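You operate a simulated robot arm through the tools that you are given. There is no shell and no other tool.

The job below is to be done with a simulated robot arm. You get a single attempt, and the scene is never put back.

JOB
Leak-test the green finished cap. A fail goes in the reject bin, a pass back in its well.
Fine: tester stays on at 40; open the blue valve before lifting the lid; leave the lid on the bench.

The check looks at the end state, three seconds after you hand in, the way a careful person would. Anything else that was tipped, shoved, dropped, spilled or broken makes it a failure. A push-on lid holds only when it is set on centred and level and pressed home; a screw cap is set on level and turned clockwise until tight.

ROBOT AND FRAMES
A 7-joint arm with a three-finger gripper, fixed in place. Base frame: the origin is on the floor under the middle of its stand, x ahead of it, y to its left, z up; the work surface is at about z = 0.86. Lengths are in m, angles in degrees, forces in N, time in s.
It reaches about 1.342 m from its shoulder. Its first joint turns from -166.0 to 166.0 degrees. Payload 2.69 kg.
The TCP is the grasp point between the finger pads, 0.03 m short of the fingertips. In the tool frame z runs along the fingers and y along their closing line. The gripper opens to 0.128 m; its body begins 0.117 m behind the TCP.
Orientation is that of the tool frame in the base frame, as [roll, pitch, yaw] about the fixed x, y, z axes, in that order (R = Rz(yaw) Ry(pitch) Rx(roll)). With the fingers straight down and closing along the base's y, the tool's x points along the base's -x, its y along +y and its z along -z.

CONTROLS
- The arm moves only by the tool jog_arm. Its argument "targets" is a list of rows, each an object of numbers (a shift or turn left out is 0, a gripper value left out holds the last): "tx", "ty", "tz": the shift along the tool's x, y, z in cm; "wx", "wy", "wz": the turn, a rotation vector about the tool's x, y, z in degrees; "grip": the opening in per cent of the stroke, from 0 (shut) to 100 (fully open). In form: [{"tx": .., "ty": .., "tz": .., "wx": .., "wy": .., "wz": .., "grip": ..}, ...]. A call has 1 to 20 rows; each row shifts and turns the commanded pose from where the row before left it, along the tool's axes as they then stand. A row lasts 0.2 s, in which the tool goes at most 0.05 m and 8.6 degrees; a call with a longer step from one row to the next is refused whole, and so is a gripper value outside its range. Where a pose cannot be reached the arm comes as near as it can. A force on the tool above 40 N (or 10 N above the force at the start of the call, whichever is more), or a blocked arm, ends the call early, and 0.2 s more pass. The fingers move at their own pace (about 0.127 m/s each) and stop on an object; they squeeze with about 28 N. The grip force told is the motor's: it shows also when the fingers shut on nothing. Time passes only in rows, and 0.2 s behind the last, so rows that do not move let the fingers close. The reply holds the time, the measured pose of the TCP, the force on the tool along the base axes, the opening and the grip force, in the units named above and with some noise, with the torque about the TCP (base axes, N m) and any sound that the robot's microphone picked up, and new pictures: "show" is both (left out), scene, wrist or none.
- Cameras (640 x 400 px; columns grow to the right, rows downward): "scene" is fixed at [0.0495, 0.5016, 1.4464]; the picture's right is [0.86, 0.51, 0.00], its down [0.39, -0.65, -0.65] and it looks along [-0.34, 0.56, -0.76] (base axes); focal length 214 px, centre (320, 200). "wrist" rides on the gripper at [0.058, 0.054, -0.131] in the tool frame; the picture's right is [-0.68, 0.74, 0.00], its down [-0.62, -0.57, -0.55] and it looks along [-0.40, -0.37, 0.84] (tool axes); focal length 234 px, centre (320, 200). There is no depth. A picture from a camera that has moved, and an enlarged one, comes with that camera's place and axes in the base frame and with its lens.
- lift_body(by): moves the trunk up (or, below 0, down) by that many m; the arm rides with it, the base frame stays. It gives what a move gives, with no picture.
- enlarge(camera, box): a new picture of the part [left, top, right, bottom] of that camera's present view, enlarged. No time passes.
- job_done(): hands the job in; it is judged then, once.

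Places have to be worked out from the pictures, the camera data and where the tool is seen. Open the gripper and draw the arm clear of the work before you hand the job in, unless the task says otherwise.

The tools are called after "Call:" as a command line: name --argument value ..., lists and objects as JSON in quotes. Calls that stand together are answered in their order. jog_arm: Moves the arm, as the interface text tells. Its arguments: {"type":"object","properties":{"targets":{"type":"array"},"show":{"type":"string","enum":["both","scene","wrist","none"]}},"required":["targets"]} The other tools are called the same way: lift_body (by) moves the trunk up or down; enlarge (camera, box) takes an enlarged picture of a part of a camera's view; job_done () hands the job in.

At the start:

```text
clock: 0.0
tcp_pos: [0.4492, 0.5346, 1.2338]
tcp_rot: [179.9, 0.0, -179.9]
ft_force: [0.5, 0.4, -0.2]
wrist_torque: [-0.05, 0.01, 0.01]
width: 0.1281
finger_force: 0.0
trunk travel left (down, up): [-0.15, 0.2]
```

scene: 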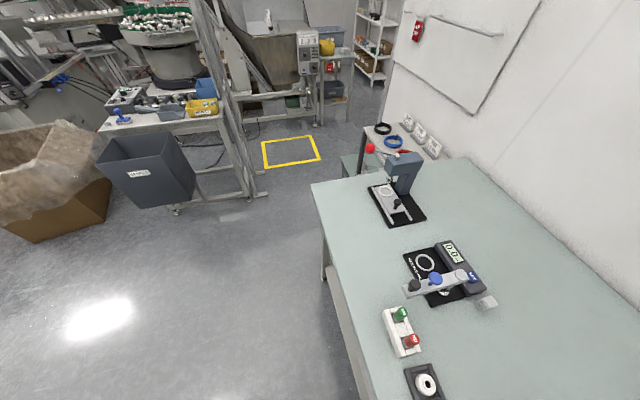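
wrist: 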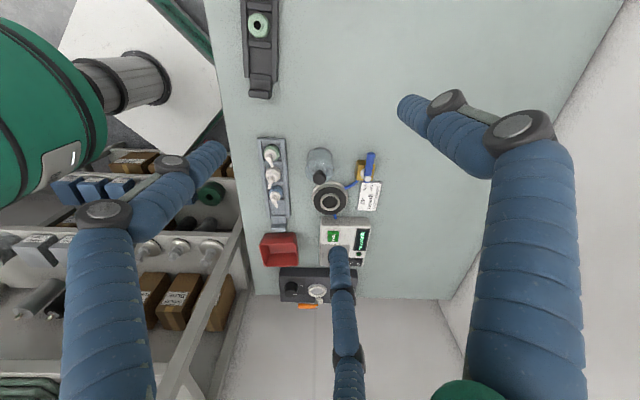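

I'll start by looking closely at both views to identify the caps, tester, valve, lid and reject bin.

Call:
enlarge --camera "wrist" --box '[230, 120, 400, 226]'

Call:
enlarge --camera "wrist" --box '[240, 210, 400, 310]'

Call:
enlarge --camera "wrist" --box '[200, 0, 360, 100]'

Call:
enlarge --camera "scene" --box '[340, 230, 540, 355]'

Call:
enlarge --camera "scene" --box '[340, 110, 500, 230]'

Call:
enlarge --camera "scene" --box '[360, 300, 520, 400]'

```text
3.76 times, centred on (315, 173) of wrist
camera zoom: at [0.391, 0.5871, 1.3659], right [0.68, 0.74, 0.0], down [0.62, -0.57, 0.55], along [0.4, -0.37, -0.84], focal length 882 px, centre (339, 302)
```

zoom: 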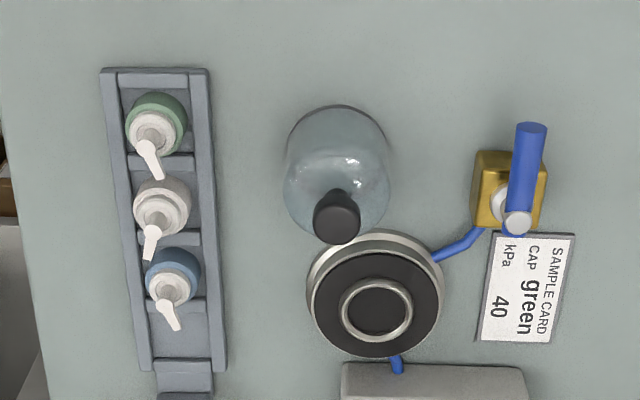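

```text
4.00 times, centred on (320, 260) of wrist
camera zoom: at [0.391, 0.5871, 1.3659], right [0.68, 0.74, 0.0], down [0.62, -0.57, 0.55], along [0.4, -0.37, -0.84], focal length 937 px, centre (320, -40)
```

zoom: 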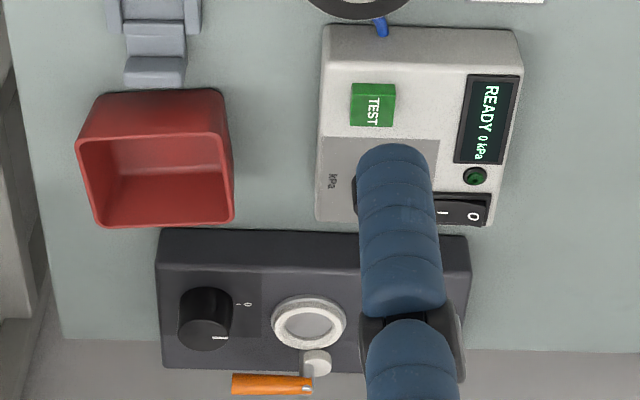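

```text
4.00 times, centred on (280, 50) of wrist
camera zoom: at [0.391, 0.5871, 1.3659], right [0.68, 0.74, 0.0], down [0.62, -0.57, 0.55], along [0.4, -0.37, -0.84], focal length 937 px, centre (480, 800)
```

zoom: 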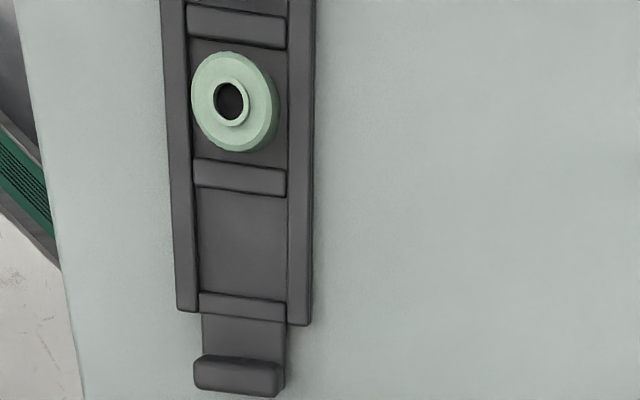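

```text
3.20 times, centred on (440, 292) of scene
camera zoom: at [0.0495, 0.5016, 1.4464], right [0.86, 0.51, 0.0], down [0.39, -0.65, -0.65], along [-0.34, 0.56, -0.76], focal length 686 px, centre (-64, -96)
```

zoom: 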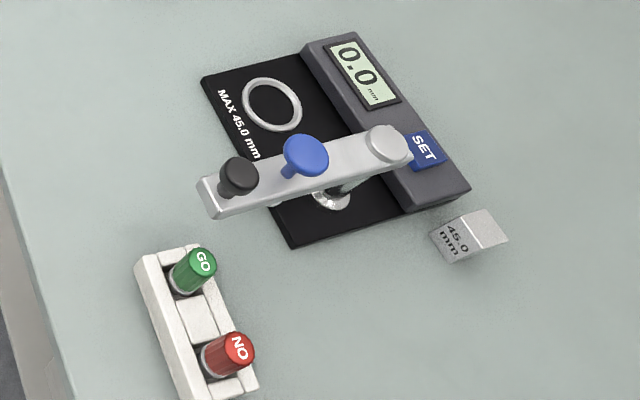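

```text
3.33 times, centred on (420, 170) of scene
camera zoom: at [0.0495, 0.5016, 1.4464], right [0.86, 0.51, 0.0], down [0.39, -0.65, -0.65], along [-0.34, 0.56, -0.76], focal length 715 px, centre (-13, 300)
```

zoom: 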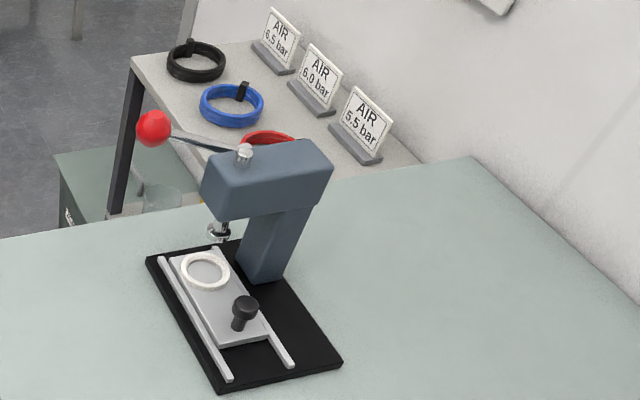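

```text
4.00 times, centred on (440, 350) of scene
camera zoom: at [0.0495, 0.5016, 1.4464], right [0.86, 0.51, 0.0], down [0.39, -0.65, -0.65], along [-0.34, 0.56, -0.76], focal length 858 px, centre (-160, -400)
```

zoom: 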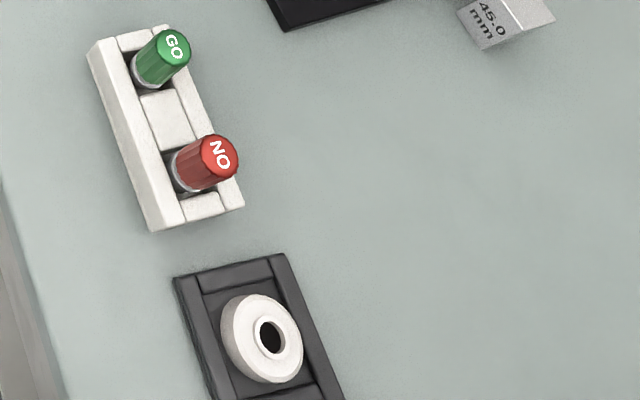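

The leak tester area (nozzle caps in grey tray, glass bell, black test plate, blue ball valve, tester box, red bin) is visible only from the wrist. I'll check the remaining labels before moving.

Call:
enlarge --camera "scene" --box '[90, 120, 210, 215]'

Call:
enlarge --camera "wrist" --box '[300, 140, 390, 196]'

Call:
enlarge --camera "wrist" --box '[310, 210, 380, 254]'

Call:
enlarge --camera "wrist" --box '[250, 225, 310, 270]'

Call:
enlarge --camera "wrist" --box '[250, 130, 300, 240]'

```text
4.21 times, centred on (150, 168) of scene
camera zoom: at [0.0495, 0.5016, 1.4464], right [0.86, 0.51, 0.0], down [0.39, -0.65, -0.65], along [-0.34, 0.56, -0.76], focal length 903 px, centre (1036, 337)
```

zoom: 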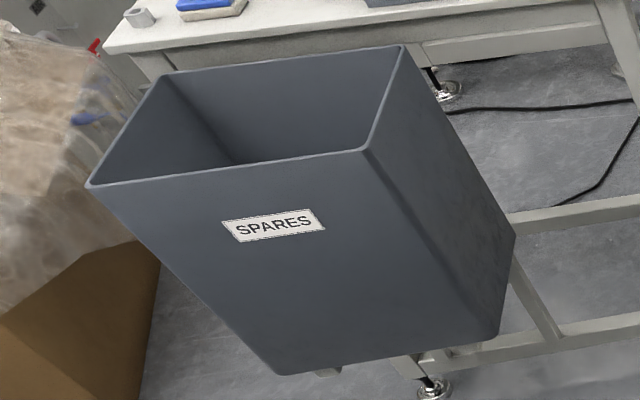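

```text
7.11 times, centred on (345, 168) of wrist
camera zoom: at [0.391, 0.5871, 1.3659], right [0.68, 0.74, 0.0], down [0.62, -0.57, 0.55], along [0.4, -0.37, -0.84], focal length 1665 px, centre (142, 428)
```

zoom: 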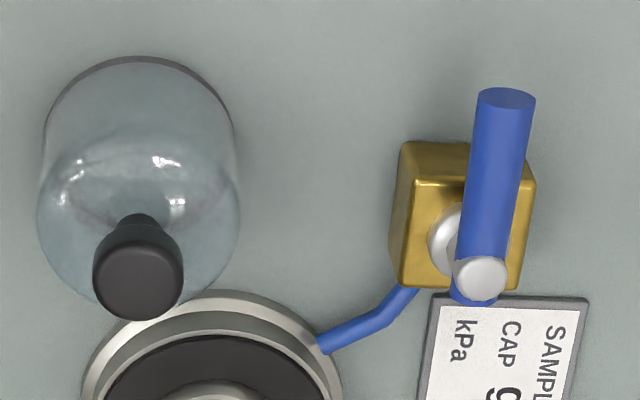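

```text
9.09 times, centred on (345, 232) of wrist
camera zoom: at [0.391, 0.5871, 1.3659], right [0.68, 0.74, 0.0], down [0.62, -0.57, 0.55], along [0.4, -0.37, -0.84], focal length 2129 px, centre (93, -91)
```

zoom: 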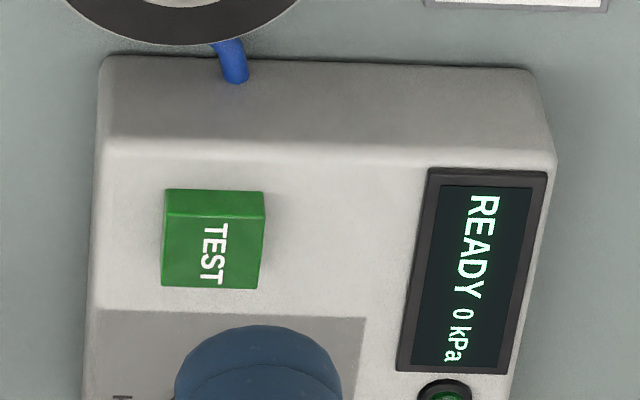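

```text
8.89 times, centred on (280, 248) of wrist
camera zoom: at [0.391, 0.5871, 1.3659], right [0.68, 0.74, 0.0], down [0.62, -0.57, 0.55], along [0.4, -0.37, -0.84], focal length 2082 px, centre (676, -222)
```

zoom: 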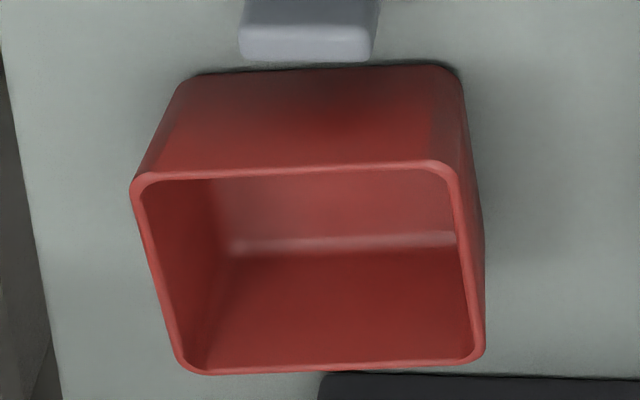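

```text
3.64 times, centred on (275, 185) of wrist
camera zoom: at [0.391, 0.5871, 1.3659], right [0.68, 0.74, 0.0], down [0.62, -0.57, 0.55], along [0.4, -0.37, -0.84], focal length 852 px, centre (484, 254)
```

zoom: 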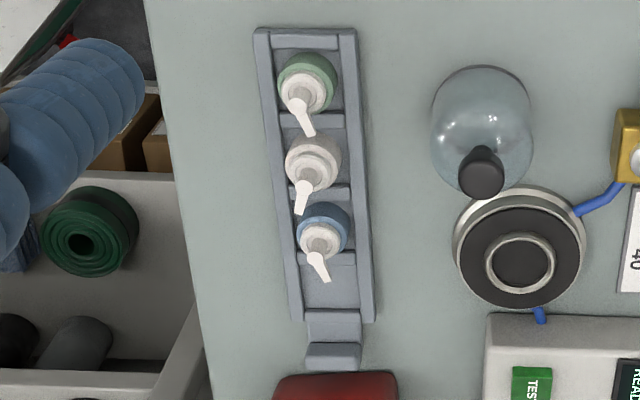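

The tester reads READY 0 kPa and the sample card says green = 40 kPa; a finger hides the dial. I'll shift the wrist about 20 cm over toward the tester to see the dial, valve and caps better.

Call:
jog_arm --targets '[{"tx": -3, "ty": -2.9}, {"tx": -3, "ty": -2.9}, {"tx": -3, "ty": -2.9}, {"tx": -3, "ty": -2.9}, {"tx": -3, "ty": -2.9}, {}]' --show "wrist"

```text
clock: 1.4
tcp_pos: [0.6015, 0.3898, 1.2365]
tcp_rot: [180.0, -0.1, -179.9]
ft_force: [1.3, -1.4, 0.1]
wrist_torque: [0.01, 0.04, 0.01]
width: 0.1279
finger_force: 0.0
trunk travel left (down, up): [-0.15, 0.2]
camera wrist: at [0.5439, 0.4425, 1.367], right [0.68, 0.74, 0.0], down [0.62, -0.57, 0.55], along [0.4, -0.37, -0.84], focal length 234 px, centre (320, 200)
```

wrist: 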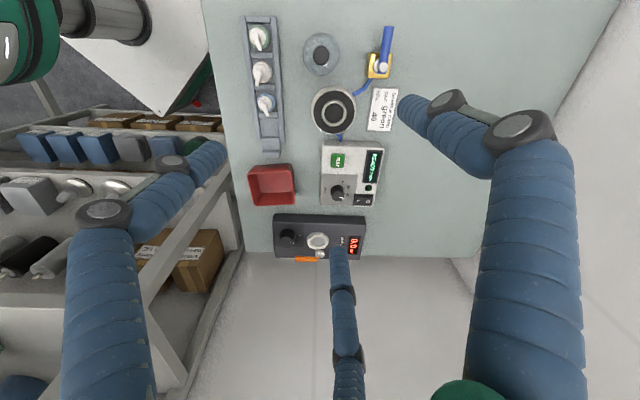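

Now the dial is in view; I'll enlarge the tester, the valve/plate, and the tray.

Call:
enlarge --camera "wrist" --box '[310, 135, 400, 215]'

Call:
enlarge --camera "wrist" --box '[340, 15, 420, 95]'

Call:
enlarge --camera "wrist" --box '[235, 10, 355, 140]'

Call:
enlarge --camera "wrist" --box '[265, 205, 375, 270]'

```text
5.00 times, centred on (355, 175) of wrist
camera zoom: at [0.5439, 0.4425, 1.367], right [0.68, 0.74, 0.0], down [0.62, -0.57, 0.55], along [0.4, -0.37, -0.84], focal length 1171 px, centre (145, 325)
```

zoom: 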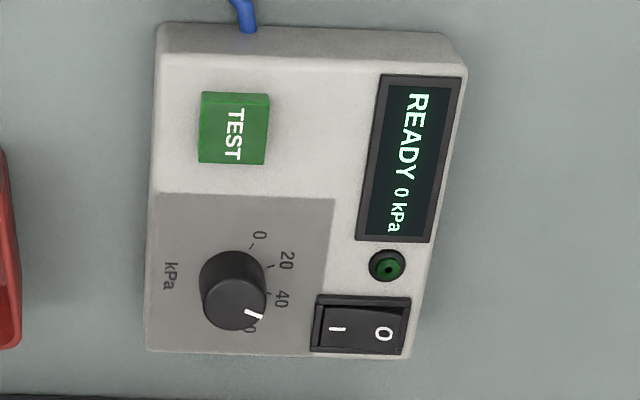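

```text
5.00 times, centred on (380, 55) of wrist
camera zoom: at [0.5439, 0.4425, 1.367], right [0.68, 0.74, 0.0], down [0.62, -0.57, 0.55], along [0.4, -0.37, -0.84], focal length 1171 px, centre (20, 925)
```

zoom: 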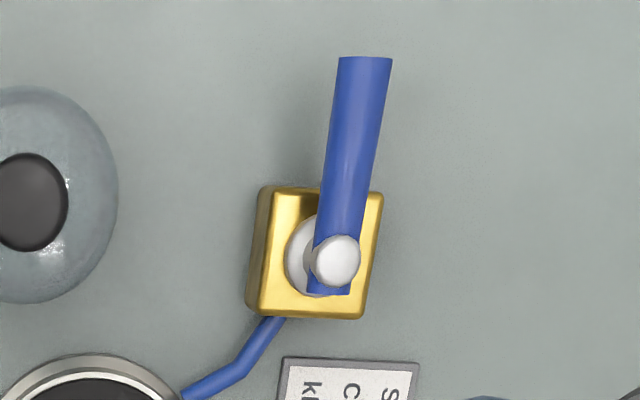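

```text
3.08 times, centred on (295, 75) of wrist
camera zoom: at [0.5439, 0.4425, 1.367], right [0.68, 0.74, 0.0], down [0.62, -0.57, 0.55], along [0.4, -0.37, -0.84], focal length 720 px, centre (397, 585)
```

zoom: 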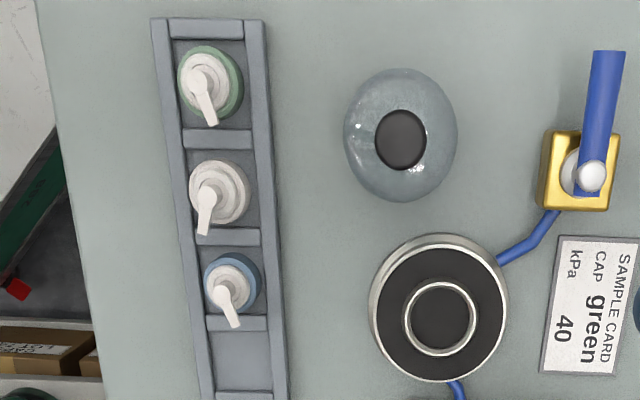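

```text
5.82 times, centred on (320, 238) of wrist
camera zoom: at [0.5439, 0.4425, 1.367], right [0.68, 0.74, 0.0], down [0.62, -0.57, 0.55], along [0.4, -0.37, -0.84], focal length 1362 px, centre (320, -18)
```

zoom: 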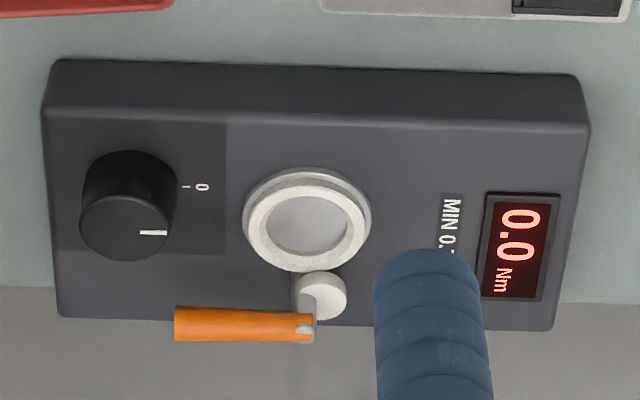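

The dial pointer stands near 60, so it needs turning back to 40. The blue valve handle lies about from (0.637,0.502) to (0.597,0.541) at z≈0.91; I'll come closer to see the valve body and hose geometry.

Call:
jog_arm --targets '[{"tx": -0.775, "ty": 1.683, "tz": 3.408}, {"tx": -0.775, "ty": 1.683, "tz": 3.408}, {"tx": -0.775, "ty": 1.683, "tz": 3.408}, {"tx": -0.775, "ty": 1.683, "tz": 3.408}, {"tx": -0.775, "ty": 1.683, "tz": 3.408}, {"tx": -0.775, "ty": 1.683, "tz": 3.408}, {}]' --show "wrist"

```text
clock: 3.0
tcp_pos: [0.6456, 0.492, 1.0296]
tcp_rot: [-180.0, 0.0, 180.0]
ft_force: [0.2, 0.1, -0.9]
wrist_torque: [-0.04, 0.04, 0.02]
width: 0.1279
finger_force: 0.0
trunk travel left (down, up): [-0.15, 0.2]
camera wrist: at [0.5882, 0.5442, 1.1612], right [0.68, 0.74, 0.0], down [0.62, -0.57, 0.55], along [0.4, -0.37, -0.84], focal length 234 px, centre (320, 200)
```

wrist: 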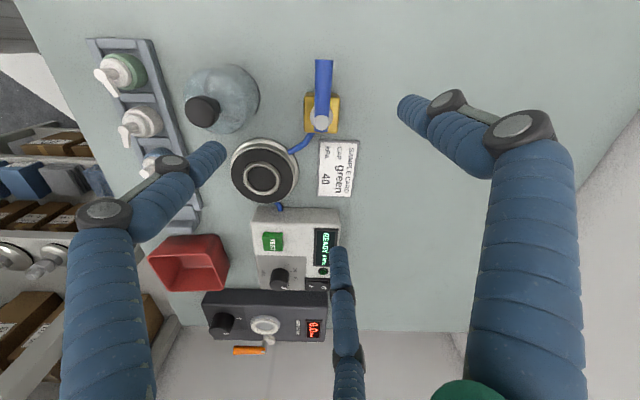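

Call:
enlarge --camera "wrist" --box '[280, 50, 370, 140]'

Call:
enlarge --camera "wrist" --box '[80, 30, 200, 160]'

Call:
enlarge --camera "wrist" --box '[175, 55, 315, 205]'

Call:
enlarge --camera "wrist" --box '[240, 200, 350, 300]'

```text
4.44 times, centred on (325, 95) of wrist
camera zoom: at [0.5882, 0.5442, 1.1612], right [0.68, 0.74, 0.0], down [0.62, -0.57, 0.55], along [0.4, -0.37, -0.84], focal length 1041 px, centre (298, 667)
```

zoom: 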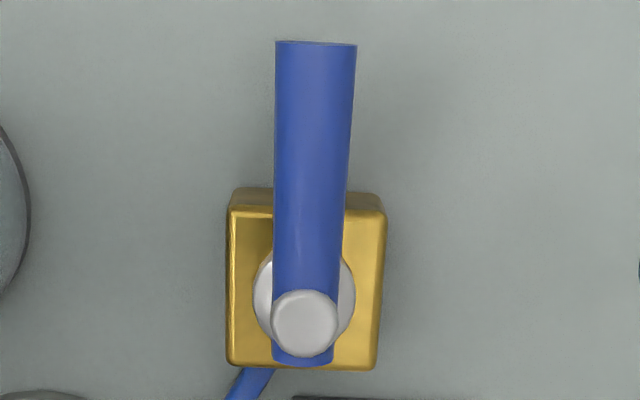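

```text
3.08 times, centred on (140, 95) of wrist
camera zoom: at [0.5882, 0.5442, 1.1612], right [0.68, 0.74, 0.0], down [0.62, -0.57, 0.55], along [0.4, -0.37, -0.84], focal length 720 px, centre (874, 523)
```

zoom: 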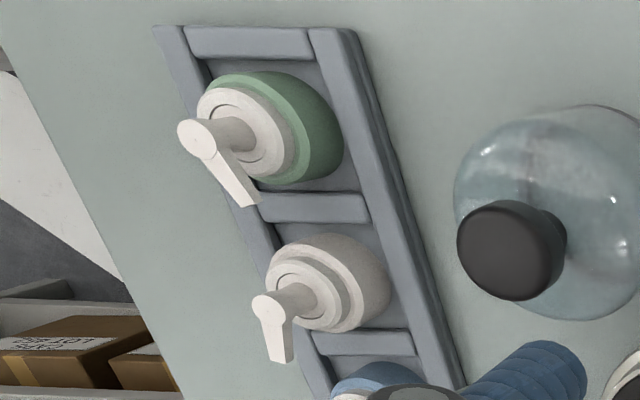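

```text
2.67 times, centred on (245, 130) of wrist
camera zoom: at [0.5882, 0.5442, 1.1612], right [0.68, 0.74, 0.0], down [0.62, -0.57, 0.55], along [0.4, -0.37, -0.84], focal length 624 px, centre (520, 387)
```

zoom: 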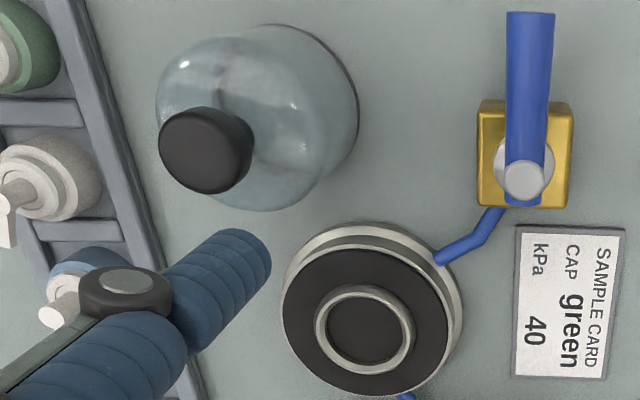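

```text
4.00 times, centred on (295, 250) of wrist
camera zoom: at [0.5882, 0.5442, 1.1612], right [0.68, 0.74, 0.0], down [0.62, -0.57, 0.55], along [0.4, -0.37, -0.84], focal length 937 px, centre (420, 0)
```

zoom: 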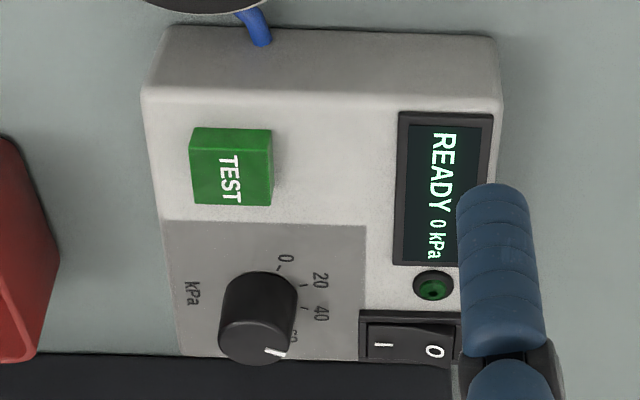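

The valve handle is in line with its hose port (i.e. open), and I triangulate the dial at ≈(0.773,0.287,0.929), the TEST button at ≈(0.716,0.334,0.915). I'll move over the tester for a near-vertical look at the dial.

Call:
jog_arm --targets '[{"tx": -2.36, "ty": -3.44}, {"tx": -2.36, "ty": -3.44}, {"tx": -2.36, "ty": -3.44}, {"tx": -2.36, "ty": -3.44}, {"tx": -2.36, "ty": -3.44}, {"tx": -2.36, "ty": -3.44}, {"tx": -2.36, "ty": -3.44}, {}]' --show "wrist"

```text
clock: 4.8
tcp_pos: [0.8119, 0.2484, 1.0302]
tcp_rot: [179.9, 0.0, -180.0]
ft_force: [1.4, -0.1, 0.3]
wrist_torque: [0.05, 0.07, 0.01]
width: 0.128
finger_force: 0.1
trunk travel left (down, up): [-0.15, 0.2]
camera wrist: at [0.7544, 0.3014, 1.1617], right [0.68, 0.74, 0.0], down [0.62, -0.57, 0.55], along [0.4, -0.37, -0.84], focal length 234 px, centre (320, 200)
```

wrist: 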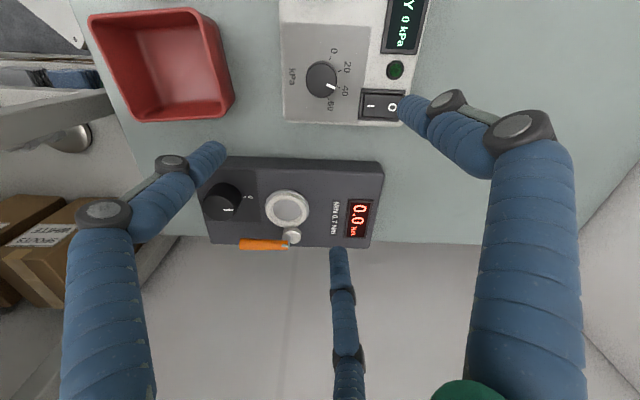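

Call:
enlarge --camera "wrist" --box '[275, 20, 415, 128]'

Call:
enlarge --camera "wrist" --box '[200, 150, 390, 260]'

```text
3.70 times, centred on (345, 74) of wrist
camera zoom: at [0.7544, 0.3014, 1.1617], right [0.68, 0.74, 0.0], down [0.62, -0.57, 0.55], along [0.4, -0.37, -0.84], focal length 867 px, centre (227, 667)
```

zoom: 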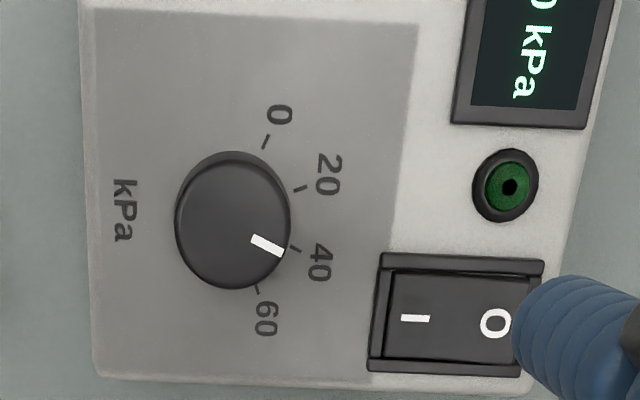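

```text
3.37 times, centred on (295, 205) of wrist
camera zoom: at [0.7544, 0.3014, 1.1617], right [0.68, 0.74, 0.0], down [0.62, -0.57, 0.55], along [0.4, -0.37, -0.84], focal length 789 px, centre (404, 183)
```

zoom: 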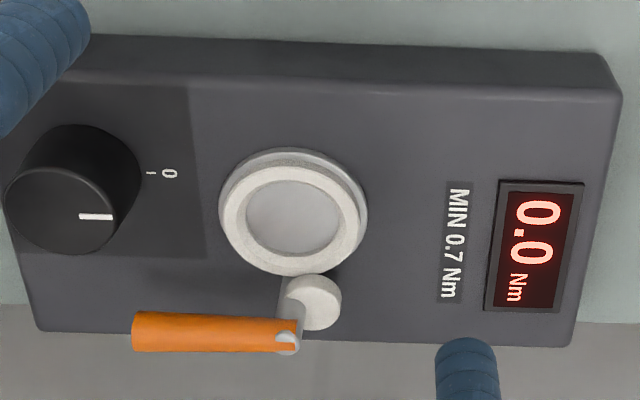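

Seen from nearly straight above, the dial pointer actually lines up with the 40 tick (the earlier view was parallax), so the dial stays untouched, and the tester is on. Next I go above the green nozzle cap in the grey tray with the tool turned 44° so one finger points to the tray's free end.

Call:
jog_arm --targets '[{"tx": 4.4, "ty": 1.65, "tz": -0.5}, {"tx": 4.4, "ty": 1.65, "tz": -0.5}, {"tx": 4.4, "ty": 1.65, "tz": -0.5}, {"tx": 4.4, "ty": 1.65, "tz": -0.5}, {"tx": 4.4, "ty": 1.65, "tz": -0.5}, {"tx": 4.4, "ty": 1.65, "tz": -0.5}, {"tx": 4.4, "ty": 1.65, "tz": -0.5}, {"tx": 4.4, "ty": 1.65, "tz": -0.5}, {"wz": -7.33}, {"wz": -7.33}, {"wz": -7.33}, {"wz": -7.33}, {"wz": -7.33}, {"wz": -7.35}, {}]' --show "wrist"

```text
clock: 8.0
tcp_pos: [0.4593, 0.3816, 1.0692]
tcp_rot: [179.9, 0.0, -135.9]
ft_force: [-0.3, -0.6, -0.2]
wrist_torque: [0.03, -0.03, -0.02]
width: 0.128
finger_force: 0.0
trunk travel left (down, up): [-0.15, 0.2]
camera wrist: at [0.3801, 0.3786, 1.2016], right [-0.03, 1.0, 0.0], down [0.84, 0.02, 0.55], along [0.55, 0.01, -0.84], focal length 234 px, centre (320, 200)
```

wrist: 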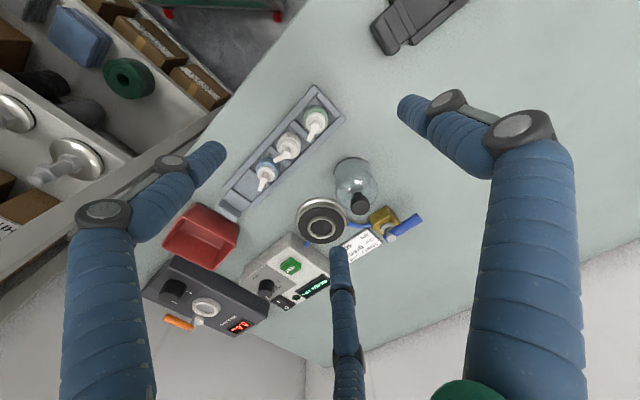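

Call:
enlarge --camera "wrist" --box '[210, 80, 360, 220]'

Call:
enlarge --camera "wrist" --box '[270, 85, 350, 160]'

Call:
enlarge --camera "wrist" --box '[290, 145, 430, 255]'

```text
2.86 times, centred on (285, 150) of wrist
camera zoom: at [0.3801, 0.3786, 1.2016], right [-0.03, 1.0, 0.0], down [0.84, 0.02, 0.55], along [0.55, 0.01, -0.84], focal length 669 px, centre (420, 343)
```

zoom: 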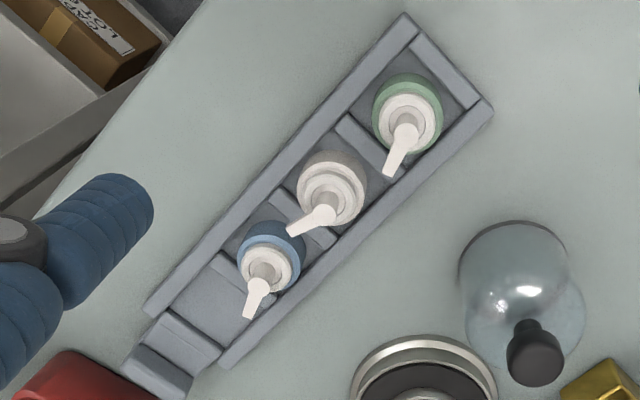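

```text
5.33 times, centred on (310, 122) of wrist
camera zoom: at [0.3801, 0.3786, 1.2016], right [-0.03, 1.0, 0.0], down [0.84, 0.02, 0.55], along [0.55, 0.01, -0.84], focal length 1249 px, centre (373, 613)
```

zoom: 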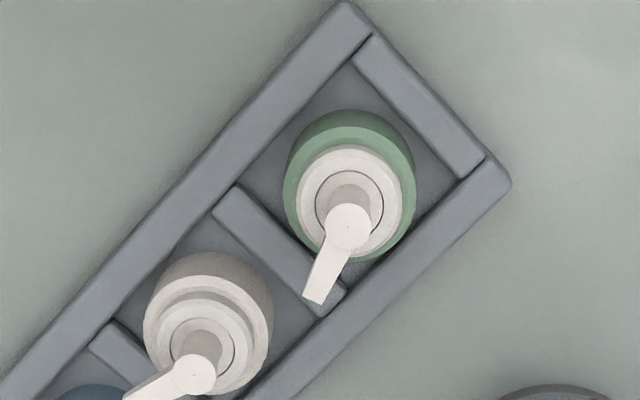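

```text
3.64 times, centred on (360, 200) of wrist
camera zoom: at [0.3801, 0.3786, 1.2016], right [-0.03, 1.0, 0.0], down [0.84, 0.02, 0.55], along [0.55, 0.01, -0.84], focal length 852 px, centre (174, 200)
```

zoom: 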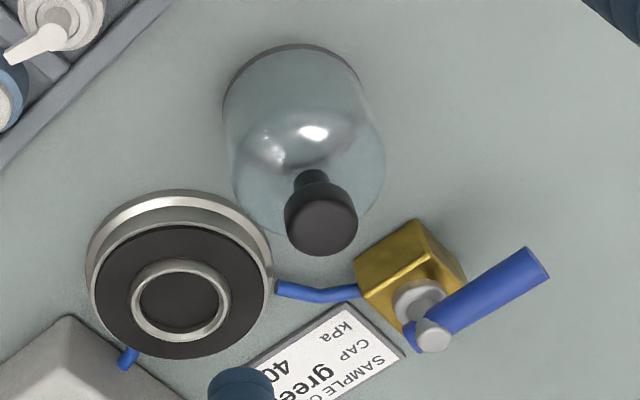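

The cap axis is at about (0.4625,0.376), collar ≈33 mm wide with its top near z=0.89, rails only about z=0.87. I'll close the fingers part-way in the air to learn the finger geometry before descending.

Call:
jog_arm --targets '[{"grip": 30}, {"grip": 30}, {"grip": 30}, {"grip": 30}]' --show "wrist"

```text
clock: 9.0
tcp_pos: [0.4588, 0.3814, 1.0694]
tcp_rot: [-180.0, -0.1, -136.0]
ft_force: [-0.3, -0.9, -0.3]
wrist_torque: [0.02, 0.01, 0.0]
width: 0.0384
finger_force: 0.1
trunk travel left (down, up): [-0.15, 0.2]
camera wrist: at [0.3801, 0.3787, 1.2015], right [-0.03, 1.0, 0.0], down [0.84, 0.02, 0.55], along [0.55, 0.01, -0.84], focal length 234 px, centre (320, 200)
```

wrist: 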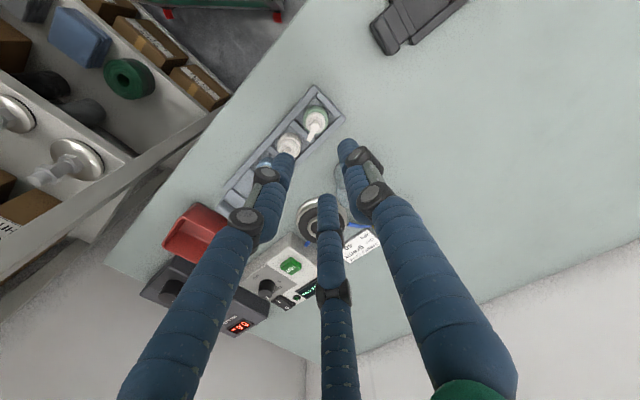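

Three-jaw fingers, each ~14 mm thick at the tip, centred on the TCP. I'll open to ~58 mm, centre on the cap axis (0.461,0.375), turn 12° further so the spout sits in a finger gap, and descend to z≈0.965 to check.

Call:
jog_arm --targets '[{"tx": 0.26, "ty": -0.61, "grip": 45}, {"wz": -6}, {"wz": -6}, {"tz": 3.5}, {"tz": 3.5}, {"tz": 3.4}, {}]' --show "wrist"

```text
clock: 10.6
tcp_pos: [0.4615, 0.3734, 0.9644]
tcp_rot: [180.0, 0.0, -124.0]
ft_force: [0.3, 0.8, -1.0]
wrist_torque: [-0.02, 0.01, -0.02]
width: 0.0577
finger_force: 0.1
trunk travel left (down, up): [-0.15, 0.2]
camera wrist: at [0.3858, 0.3552, 1.0969], right [-0.23, 0.97, 0.0], down [0.81, 0.19, 0.55], along [0.53, 0.13, -0.84], focal length 234 px, centre (320, 200)
```

wrist: 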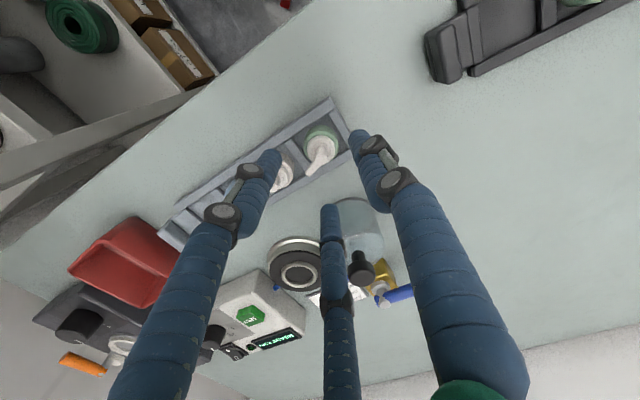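

Call:
enlarge --camera "wrist" --box '[240, 85, 400, 215]'

```text
3.08 times, centred on (320, 150) of wrist
camera zoom: at [0.3858, 0.3552, 1.0969], right [-0.23, 0.97, 0.0], down [0.81, 0.19, 0.55], along [0.53, 0.13, -0.84], focal length 720 px, centre (320, 354)
```

zoom: 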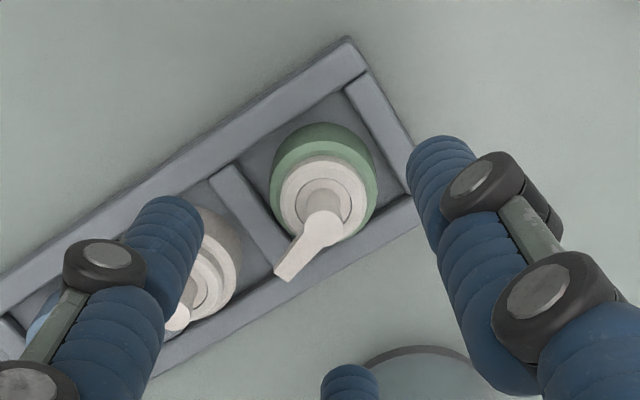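

The cap sits about 2 mm off the tool axis; I'll correct and lower to z≈0.913 (tips ≈0.883), then look at finger/rail clearance.

Call:
jog_arm --targets '[{"ty": 0.23}, {"tz": 2.5}, {"tz": 2.6}, {}]' --show "wrist"

Call:
enlarge --camera "wrist" --box '[240, 85, 400, 215]'

```text
clock: 11.6
tcp_pos: [0.4586, 0.3781, 0.914]
tcp_rot: [-180.0, -0.1, -124.0]
ft_force: [0.4, -0.5, 0.1]
wrist_torque: [-0.01, 0.02, -0.01]
width: 0.0575
finger_force: 0.2
trunk travel left (down, up): [-0.15, 0.2]
camera wrist: at [0.3829, 0.3583, 1.0453], right [-0.23, 0.97, 0.0], down [0.81, 0.19, 0.55], along [0.53, 0.13, -0.84], focal length 234 px, centre (320, 200)
```

wrist: 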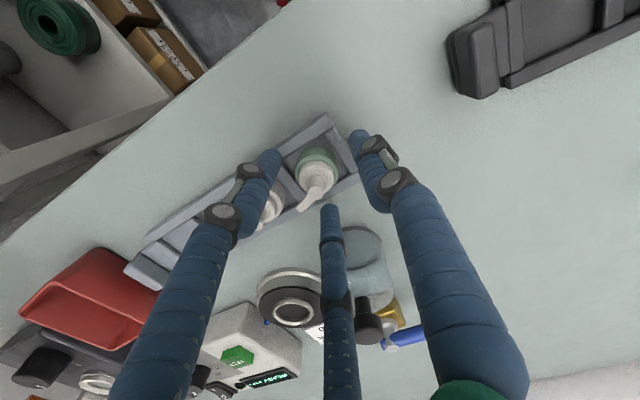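

```text
3.08 times, centred on (320, 150) of wrist
camera zoom: at [0.3829, 0.3583, 1.0453], right [-0.23, 0.97, 0.0], down [0.81, 0.19, 0.55], along [0.53, 0.13, -0.84], focal length 720 px, centre (320, 354)
```

zoom: 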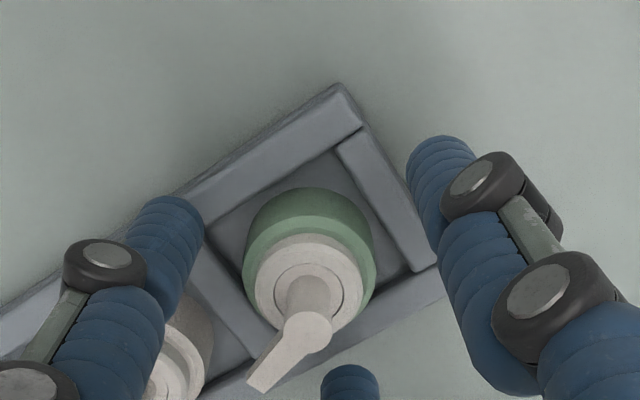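

Fingers are clear of rails and white cap; the cap is ~2 mm off to the left of the axis. I'll correct that, lower 9 mm more, and check force and picture.

Call:
jog_arm --targets '[{"tx": 0.1, "ty": -0.2}, {"tz": 0.5}, {"tz": 0.4}, {}]' --show "wrist"

Call:
enlarge --camera "wrist" --box '[240, 85, 400, 215]'

```text
clock: 12.6
tcp_pos: [0.4601, 0.3756, 0.9056]
tcp_rot: [-179.9, 0.2, -124.1]
ft_force: [0.0, -0.2, 0.0]
wrist_torque: [-0.01, -0.05, 0.01]
width: 0.0575
finger_force: 0.0
trunk travel left (down, up): [-0.15, 0.2]
camera wrist: at [0.3841, 0.3559, 1.0366], right [-0.23, 0.97, 0.0], down [0.81, 0.19, 0.55], along [0.53, 0.13, -0.84], focal length 234 px, centre (320, 200)
```

wrist: 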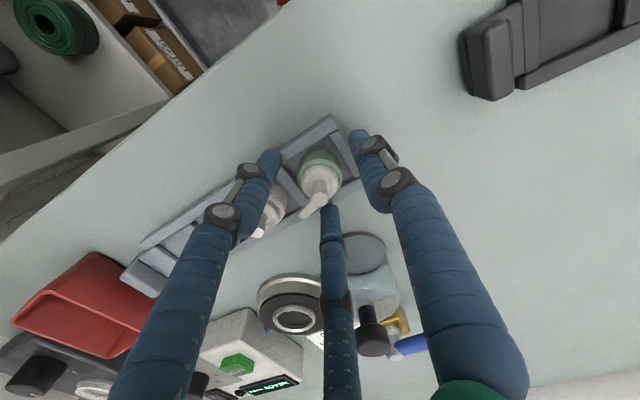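

```text
3.08 times, centred on (320, 150) of wrist
camera zoom: at [0.3841, 0.3559, 1.0366], right [-0.23, 0.97, 0.0], down [0.81, 0.19, 0.55], along [0.53, 0.13, -0.84], focal length 720 px, centre (320, 354)
```

zoom: 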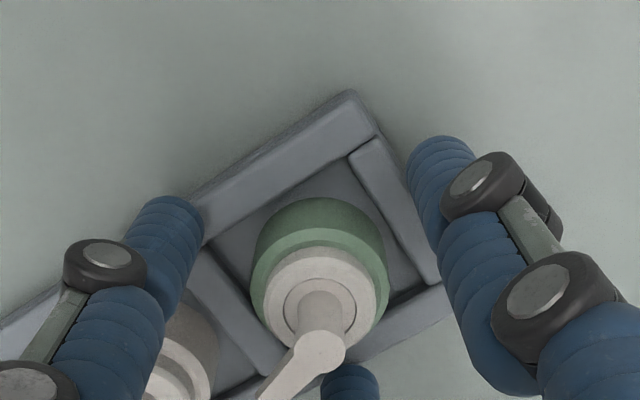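

The cap is now centred between the fingers with no contact. I'll lower 3 mm more for a fuller grip on the green collar and close the fingers.

Call:
jog_arm --targets '[{"tz": 0.3}, {"grip": 20}, {"grip": 0}, {"grip": 0}, {"grip": 0}, {"grip": 0}, {"grip": 0}]' --show "wrist"

Call:
enlarge --camera "wrist" --box '[240, 85, 400, 215]'

```text
clock: 14.2
tcp_pos: [0.4614, 0.3748, 0.9018]
tcp_rot: [-180.0, 0.1, -124.0]
ft_force: [1.3, 2.2, 16.6]
wrist_torque: [-0.04, 0.02, 0.09]
width: 0.0317
finger_force: 10.1
trunk travel left (down, up): [-0.15, 0.2]
camera wrist: at [0.3844, 0.3557, 1.034], right [-0.23, 0.97, 0.0], down [0.81, 0.19, 0.55], along [0.53, 0.13, -0.84], focal length 234 px, centre (320, 200)
```

wrist: 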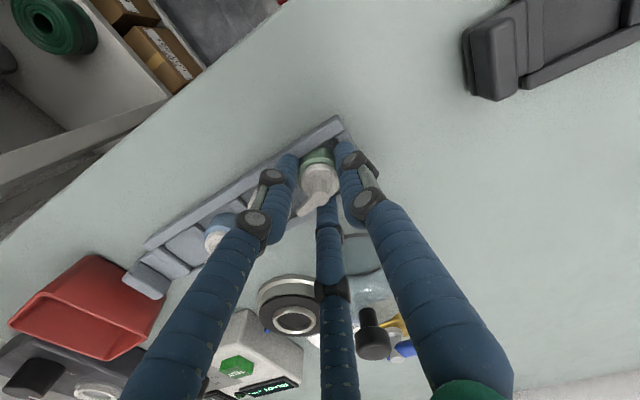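

```text
3.08 times, centred on (320, 150) of wrist
camera zoom: at [0.3844, 0.3557, 1.034], right [-0.23, 0.97, 0.0], down [0.81, 0.19, 0.55], along [0.53, 0.13, -0.84], focal length 720 px, centre (320, 354)
```

zoom: 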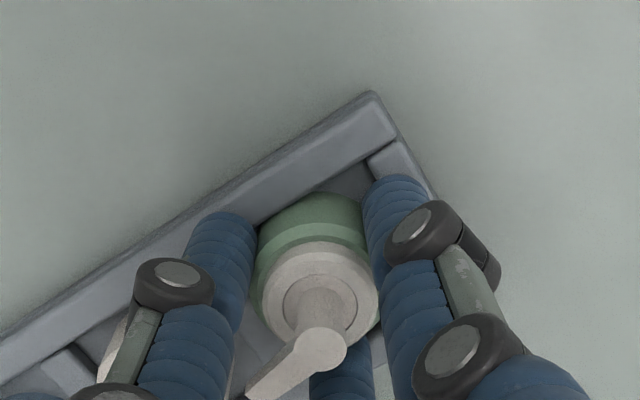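

Fingers stopped at 31.7 mm on the collar, with ~17 N of upward force hinting the tips rest on the rails. I'll hold a moment and see the grip force build.

Call:
jog_arm --targets '[{"grip": 0}, {"grip": 0}, {"grip": 0}]' --show "none"

```text
clock: 15.0
tcp_pos: [0.4601, 0.3751, 0.9019]
tcp_rot: [-180.0, 0.1, -124.1]
ft_force: [3.3, 2.4, 18.5]
wrist_torque: [0.02, -0.09, 0.12]
width: 0.0318
finger_force: 9.9
trunk travel left (down, up): [-0.15, 0.2]
```

Grip is steady at ~10 N, width 31.8 mm. I'll lift slowly 2.5 cm and see whether the cap comes along cleanly.

Call:
jog_arm --targets '[{"tz": -0.3}, {"tz": -0.3}, {"tz": -0.5}, {"tz": -0.7}, {"tz": -0.7}, {}]' --show "wrist"

Call:
enlarge --camera "wrist" --box '[240, 85, 400, 215]'

```text
clock: 16.4
tcp_pos: [0.4592, 0.374, 0.9274]
tcp_rot: [-179.9, -0.1, -123.9]
ft_force: [1.2, -0.6, 0.4]
wrist_torque: [0.03, 0.02, -0.02]
width: 0.0314
finger_force: 10.0
trunk travel left (down, up): [-0.15, 0.2]
camera wrist: at [0.3834, 0.3547, 1.0596], right [-0.23, 0.97, 0.0], down [0.81, 0.19, 0.55], along [0.53, 0.13, -0.84], focal length 234 px, centre (320, 200)
```

wrist: 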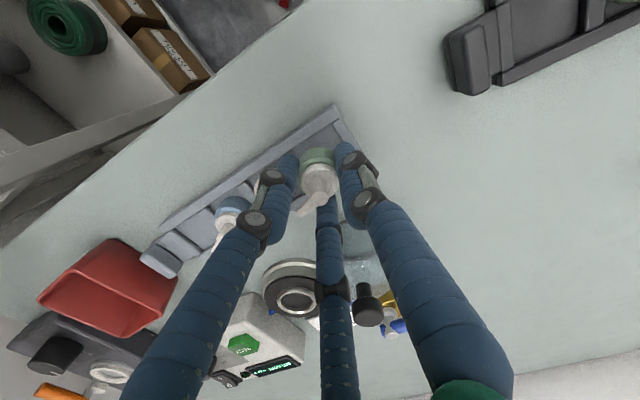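

```text
3.08 times, centred on (320, 150) of wrist
camera zoom: at [0.3834, 0.3547, 1.0596], right [-0.23, 0.97, 0.0], down [0.81, 0.19, 0.55], along [0.53, 0.13, -0.84], focal length 720 px, centre (320, 354)
```

zoom: 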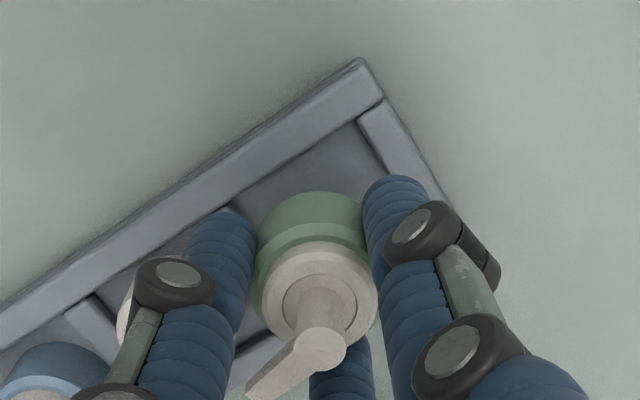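

The cap is held cleanly upright. The nest ring on the plate is at ≈(0.642,0.389), ring top z≈0.886, inner width ≈36 mm. I'll lift to z=1.0 and carry the cap above the plate.

Call:
jog_arm --targets '[{"tz": -3.6}, {"tz": -3.7}, {"tx": -2.845, "ty": -3.57}, {"tx": -2.845, "ty": -3.57}, {"tx": -2.845, "ty": -3.57}, {"tx": -2.845, "ty": -3.58}, {}, {}]' --show "wrist"

Call:
enlarge --camera "wrist" --box '[240, 85, 400, 215]'

```text
clock: 18.2
tcp_pos: [0.6392, 0.3887, 1.0003]
tcp_rot: [-179.9, 0.0, -124.0]
ft_force: [-0.2, -0.1, 0.1]
wrist_torque: [0.0, 0.0, -0.01]
width: 0.0312
finger_force: 9.9
trunk travel left (down, up): [-0.15, 0.2]
camera wrist: at [0.5625, 0.3692, 1.1325], right [-0.23, 0.97, 0.0], down [0.81, 0.19, 0.55], along [0.53, 0.13, -0.84], focal length 234 px, centre (320, 200)
```

wrist: 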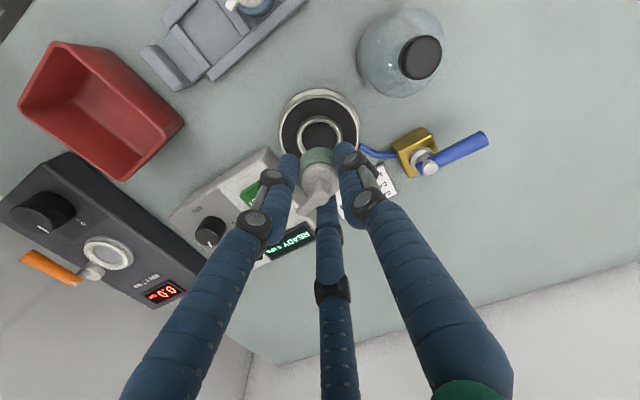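

```text
3.08 times, centred on (320, 150) of wrist
camera zoom: at [0.5625, 0.3692, 1.1325], right [-0.23, 0.97, 0.0], down [0.81, 0.19, 0.55], along [0.53, 0.13, -0.84], focal length 720 px, centre (320, 354)
```

zoom: 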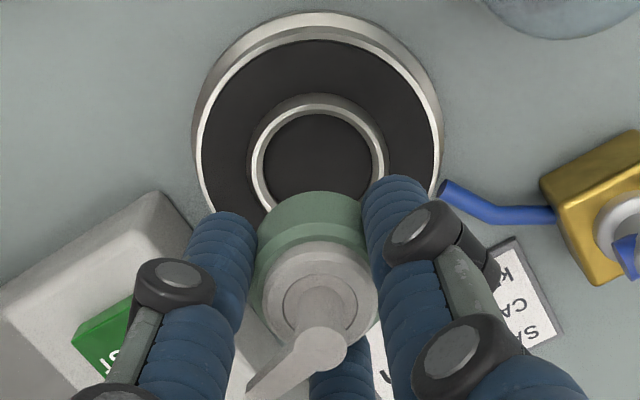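

The ring lies ~2 mm farther forward than the tool axis; the cap is centred in the grip. I'll nudge forward 2 mm and descend to z≈0.94 to recheck alignment.

Call:
jog_arm --targets '[{"tx": -0.13, "ty": -0.16}, {"tz": 3}, {"tz": 3}, {}, {}]' --show "wrist"

Call:
enlarge --camera "wrist" --box '[240, 85, 400, 215]'

```text
clock: 19.4
tcp_pos: [0.6452, 0.3878, 0.9396]
tcp_rot: [-180.0, -0.1, -123.9]
ft_force: [-0.3, -0.2, -0.6]
wrist_torque: [-0.01, -0.01, 0.03]
width: 0.0316
finger_force: 10.0
trunk travel left (down, up): [-0.15, 0.2]
camera wrist: at [0.5682, 0.3688, 1.0712], right [-0.23, 0.97, 0.0], down [0.81, 0.19, 0.55], along [0.53, 0.13, -0.84], focal length 234 px, centre (320, 200)
```

wrist: 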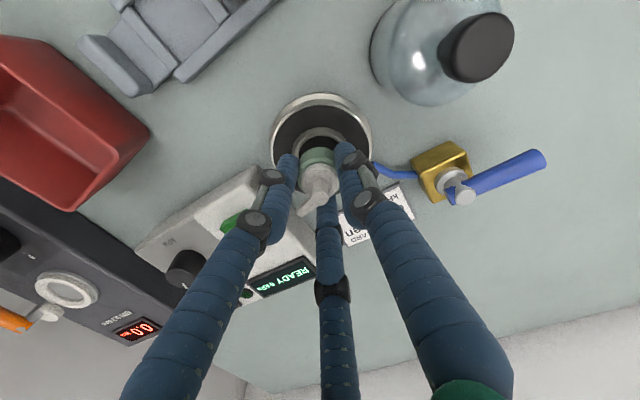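

```text
3.08 times, centred on (320, 150) of wrist
camera zoom: at [0.5682, 0.3688, 1.0712], right [-0.23, 0.97, 0.0], down [0.81, 0.19, 0.55], along [0.53, 0.13, -0.84], focal length 720 px, centre (320, 354)
```

zoom: 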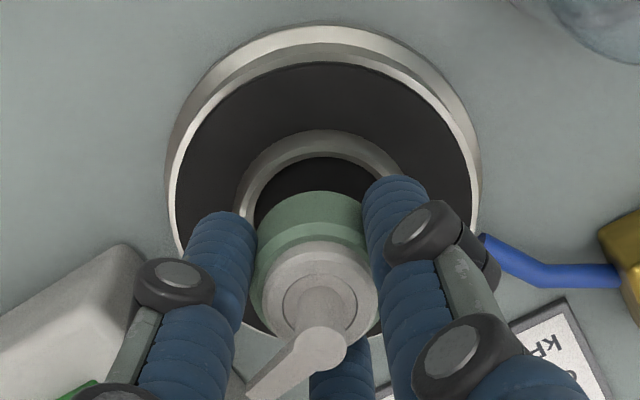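

Readings and image agree that the tool is now ~4.5 mm too far forward and ~1.5 mm right-short of the ring centre. I'll correct by that and re-verify before lowering.

Call:
jog_arm --targets '[{"tx": 0.2, "ty": 0.38}, {}, {}, {}]' --show "wrist"

Call:
enlarge --camera "wrist" --box '[240, 85, 400, 215]'

```text
clock: 20.4
tcp_pos: [0.6417, 0.39, 0.9396]
tcp_rot: [-179.9, 0.1, -124.1]
ft_force: [-0.7, -0.4, 0.2]
wrist_torque: [0.01, 0.01, 0.0]
width: 0.0313
finger_force: 10.1
trunk travel left (down, up): [-0.15, 0.2]
camera wrist: at [0.5641, 0.3693, 1.0715], right [-0.23, 0.97, 0.0], down [0.81, 0.19, 0.55], along [0.53, 0.13, -0.84], focal length 234 px, centre (320, 200)
```

wrist: 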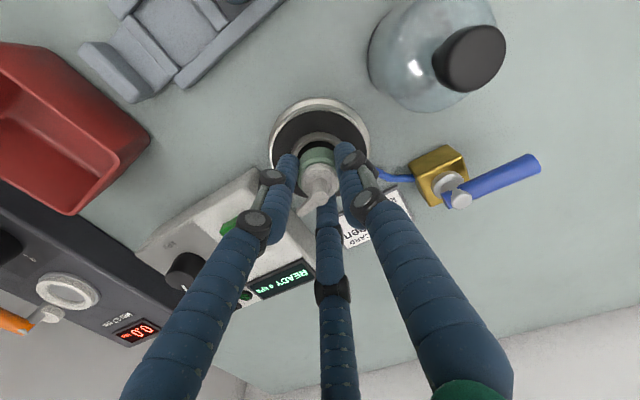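

```text
3.08 times, centred on (320, 150) of wrist
camera zoom: at [0.5641, 0.3693, 1.0715], right [-0.23, 0.97, 0.0], down [0.81, 0.19, 0.55], along [0.53, 0.13, -0.84], focal length 720 px, centre (320, 354)
```

zoom: 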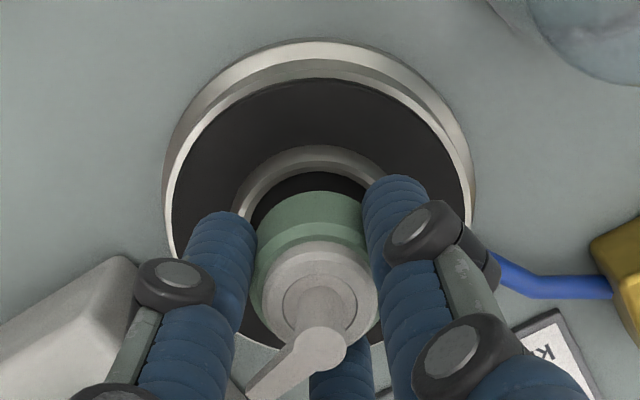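

Ring centre now projects right under the cap axis (within ~1 mm). I'll lower 1.3 cm and recheck, since descents seem to drift a bit.

Call:
jog_arm --targets '[{"tz": 0.65}, {"tz": 0.65}, {}, {}]' --show "wrist"

Call:
enlarge --camera "wrist" --box '[240, 85, 400, 215]'

```text
clock: 21.4
tcp_pos: [0.6386, 0.3896, 0.9269]
tcp_rot: [-180.0, 0.0, -124.0]
ft_force: [0.7, -0.4, 0.7]
wrist_torque: [0.0, -0.03, -0.01]
width: 0.0313
finger_force: 9.8
trunk travel left (down, up): [-0.15, 0.2]
camera wrist: at [0.5633, 0.3695, 1.0595], right [-0.23, 0.97, 0.0], down [0.81, 0.19, 0.55], along [0.53, 0.13, -0.84], focal length 234 px, centre (320, 200)
```

wrist: 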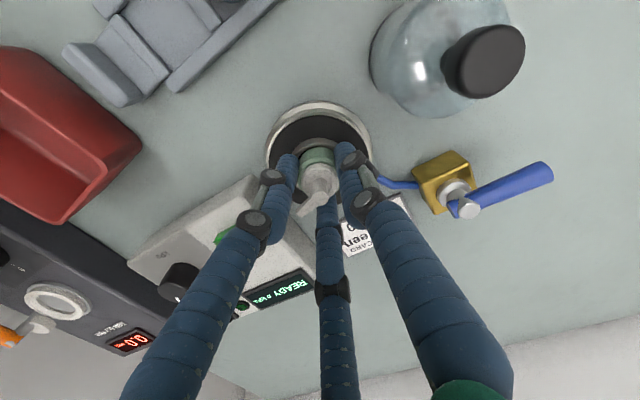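

```text
3.08 times, centred on (320, 150) of wrist
camera zoom: at [0.5633, 0.3695, 1.0595], right [-0.23, 0.97, 0.0], down [0.81, 0.19, 0.55], along [0.53, 0.13, -0.84], focal length 720 px, centre (320, 354)
```

zoom: 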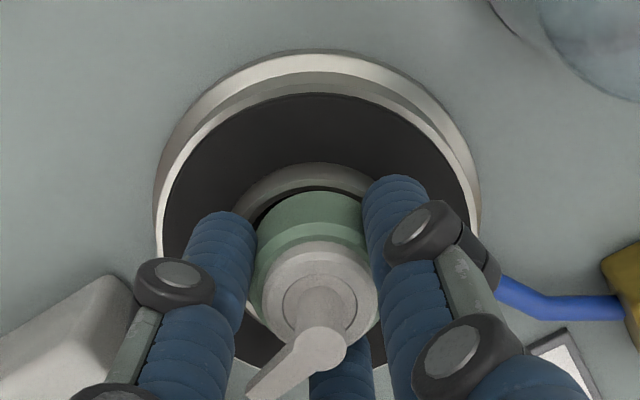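

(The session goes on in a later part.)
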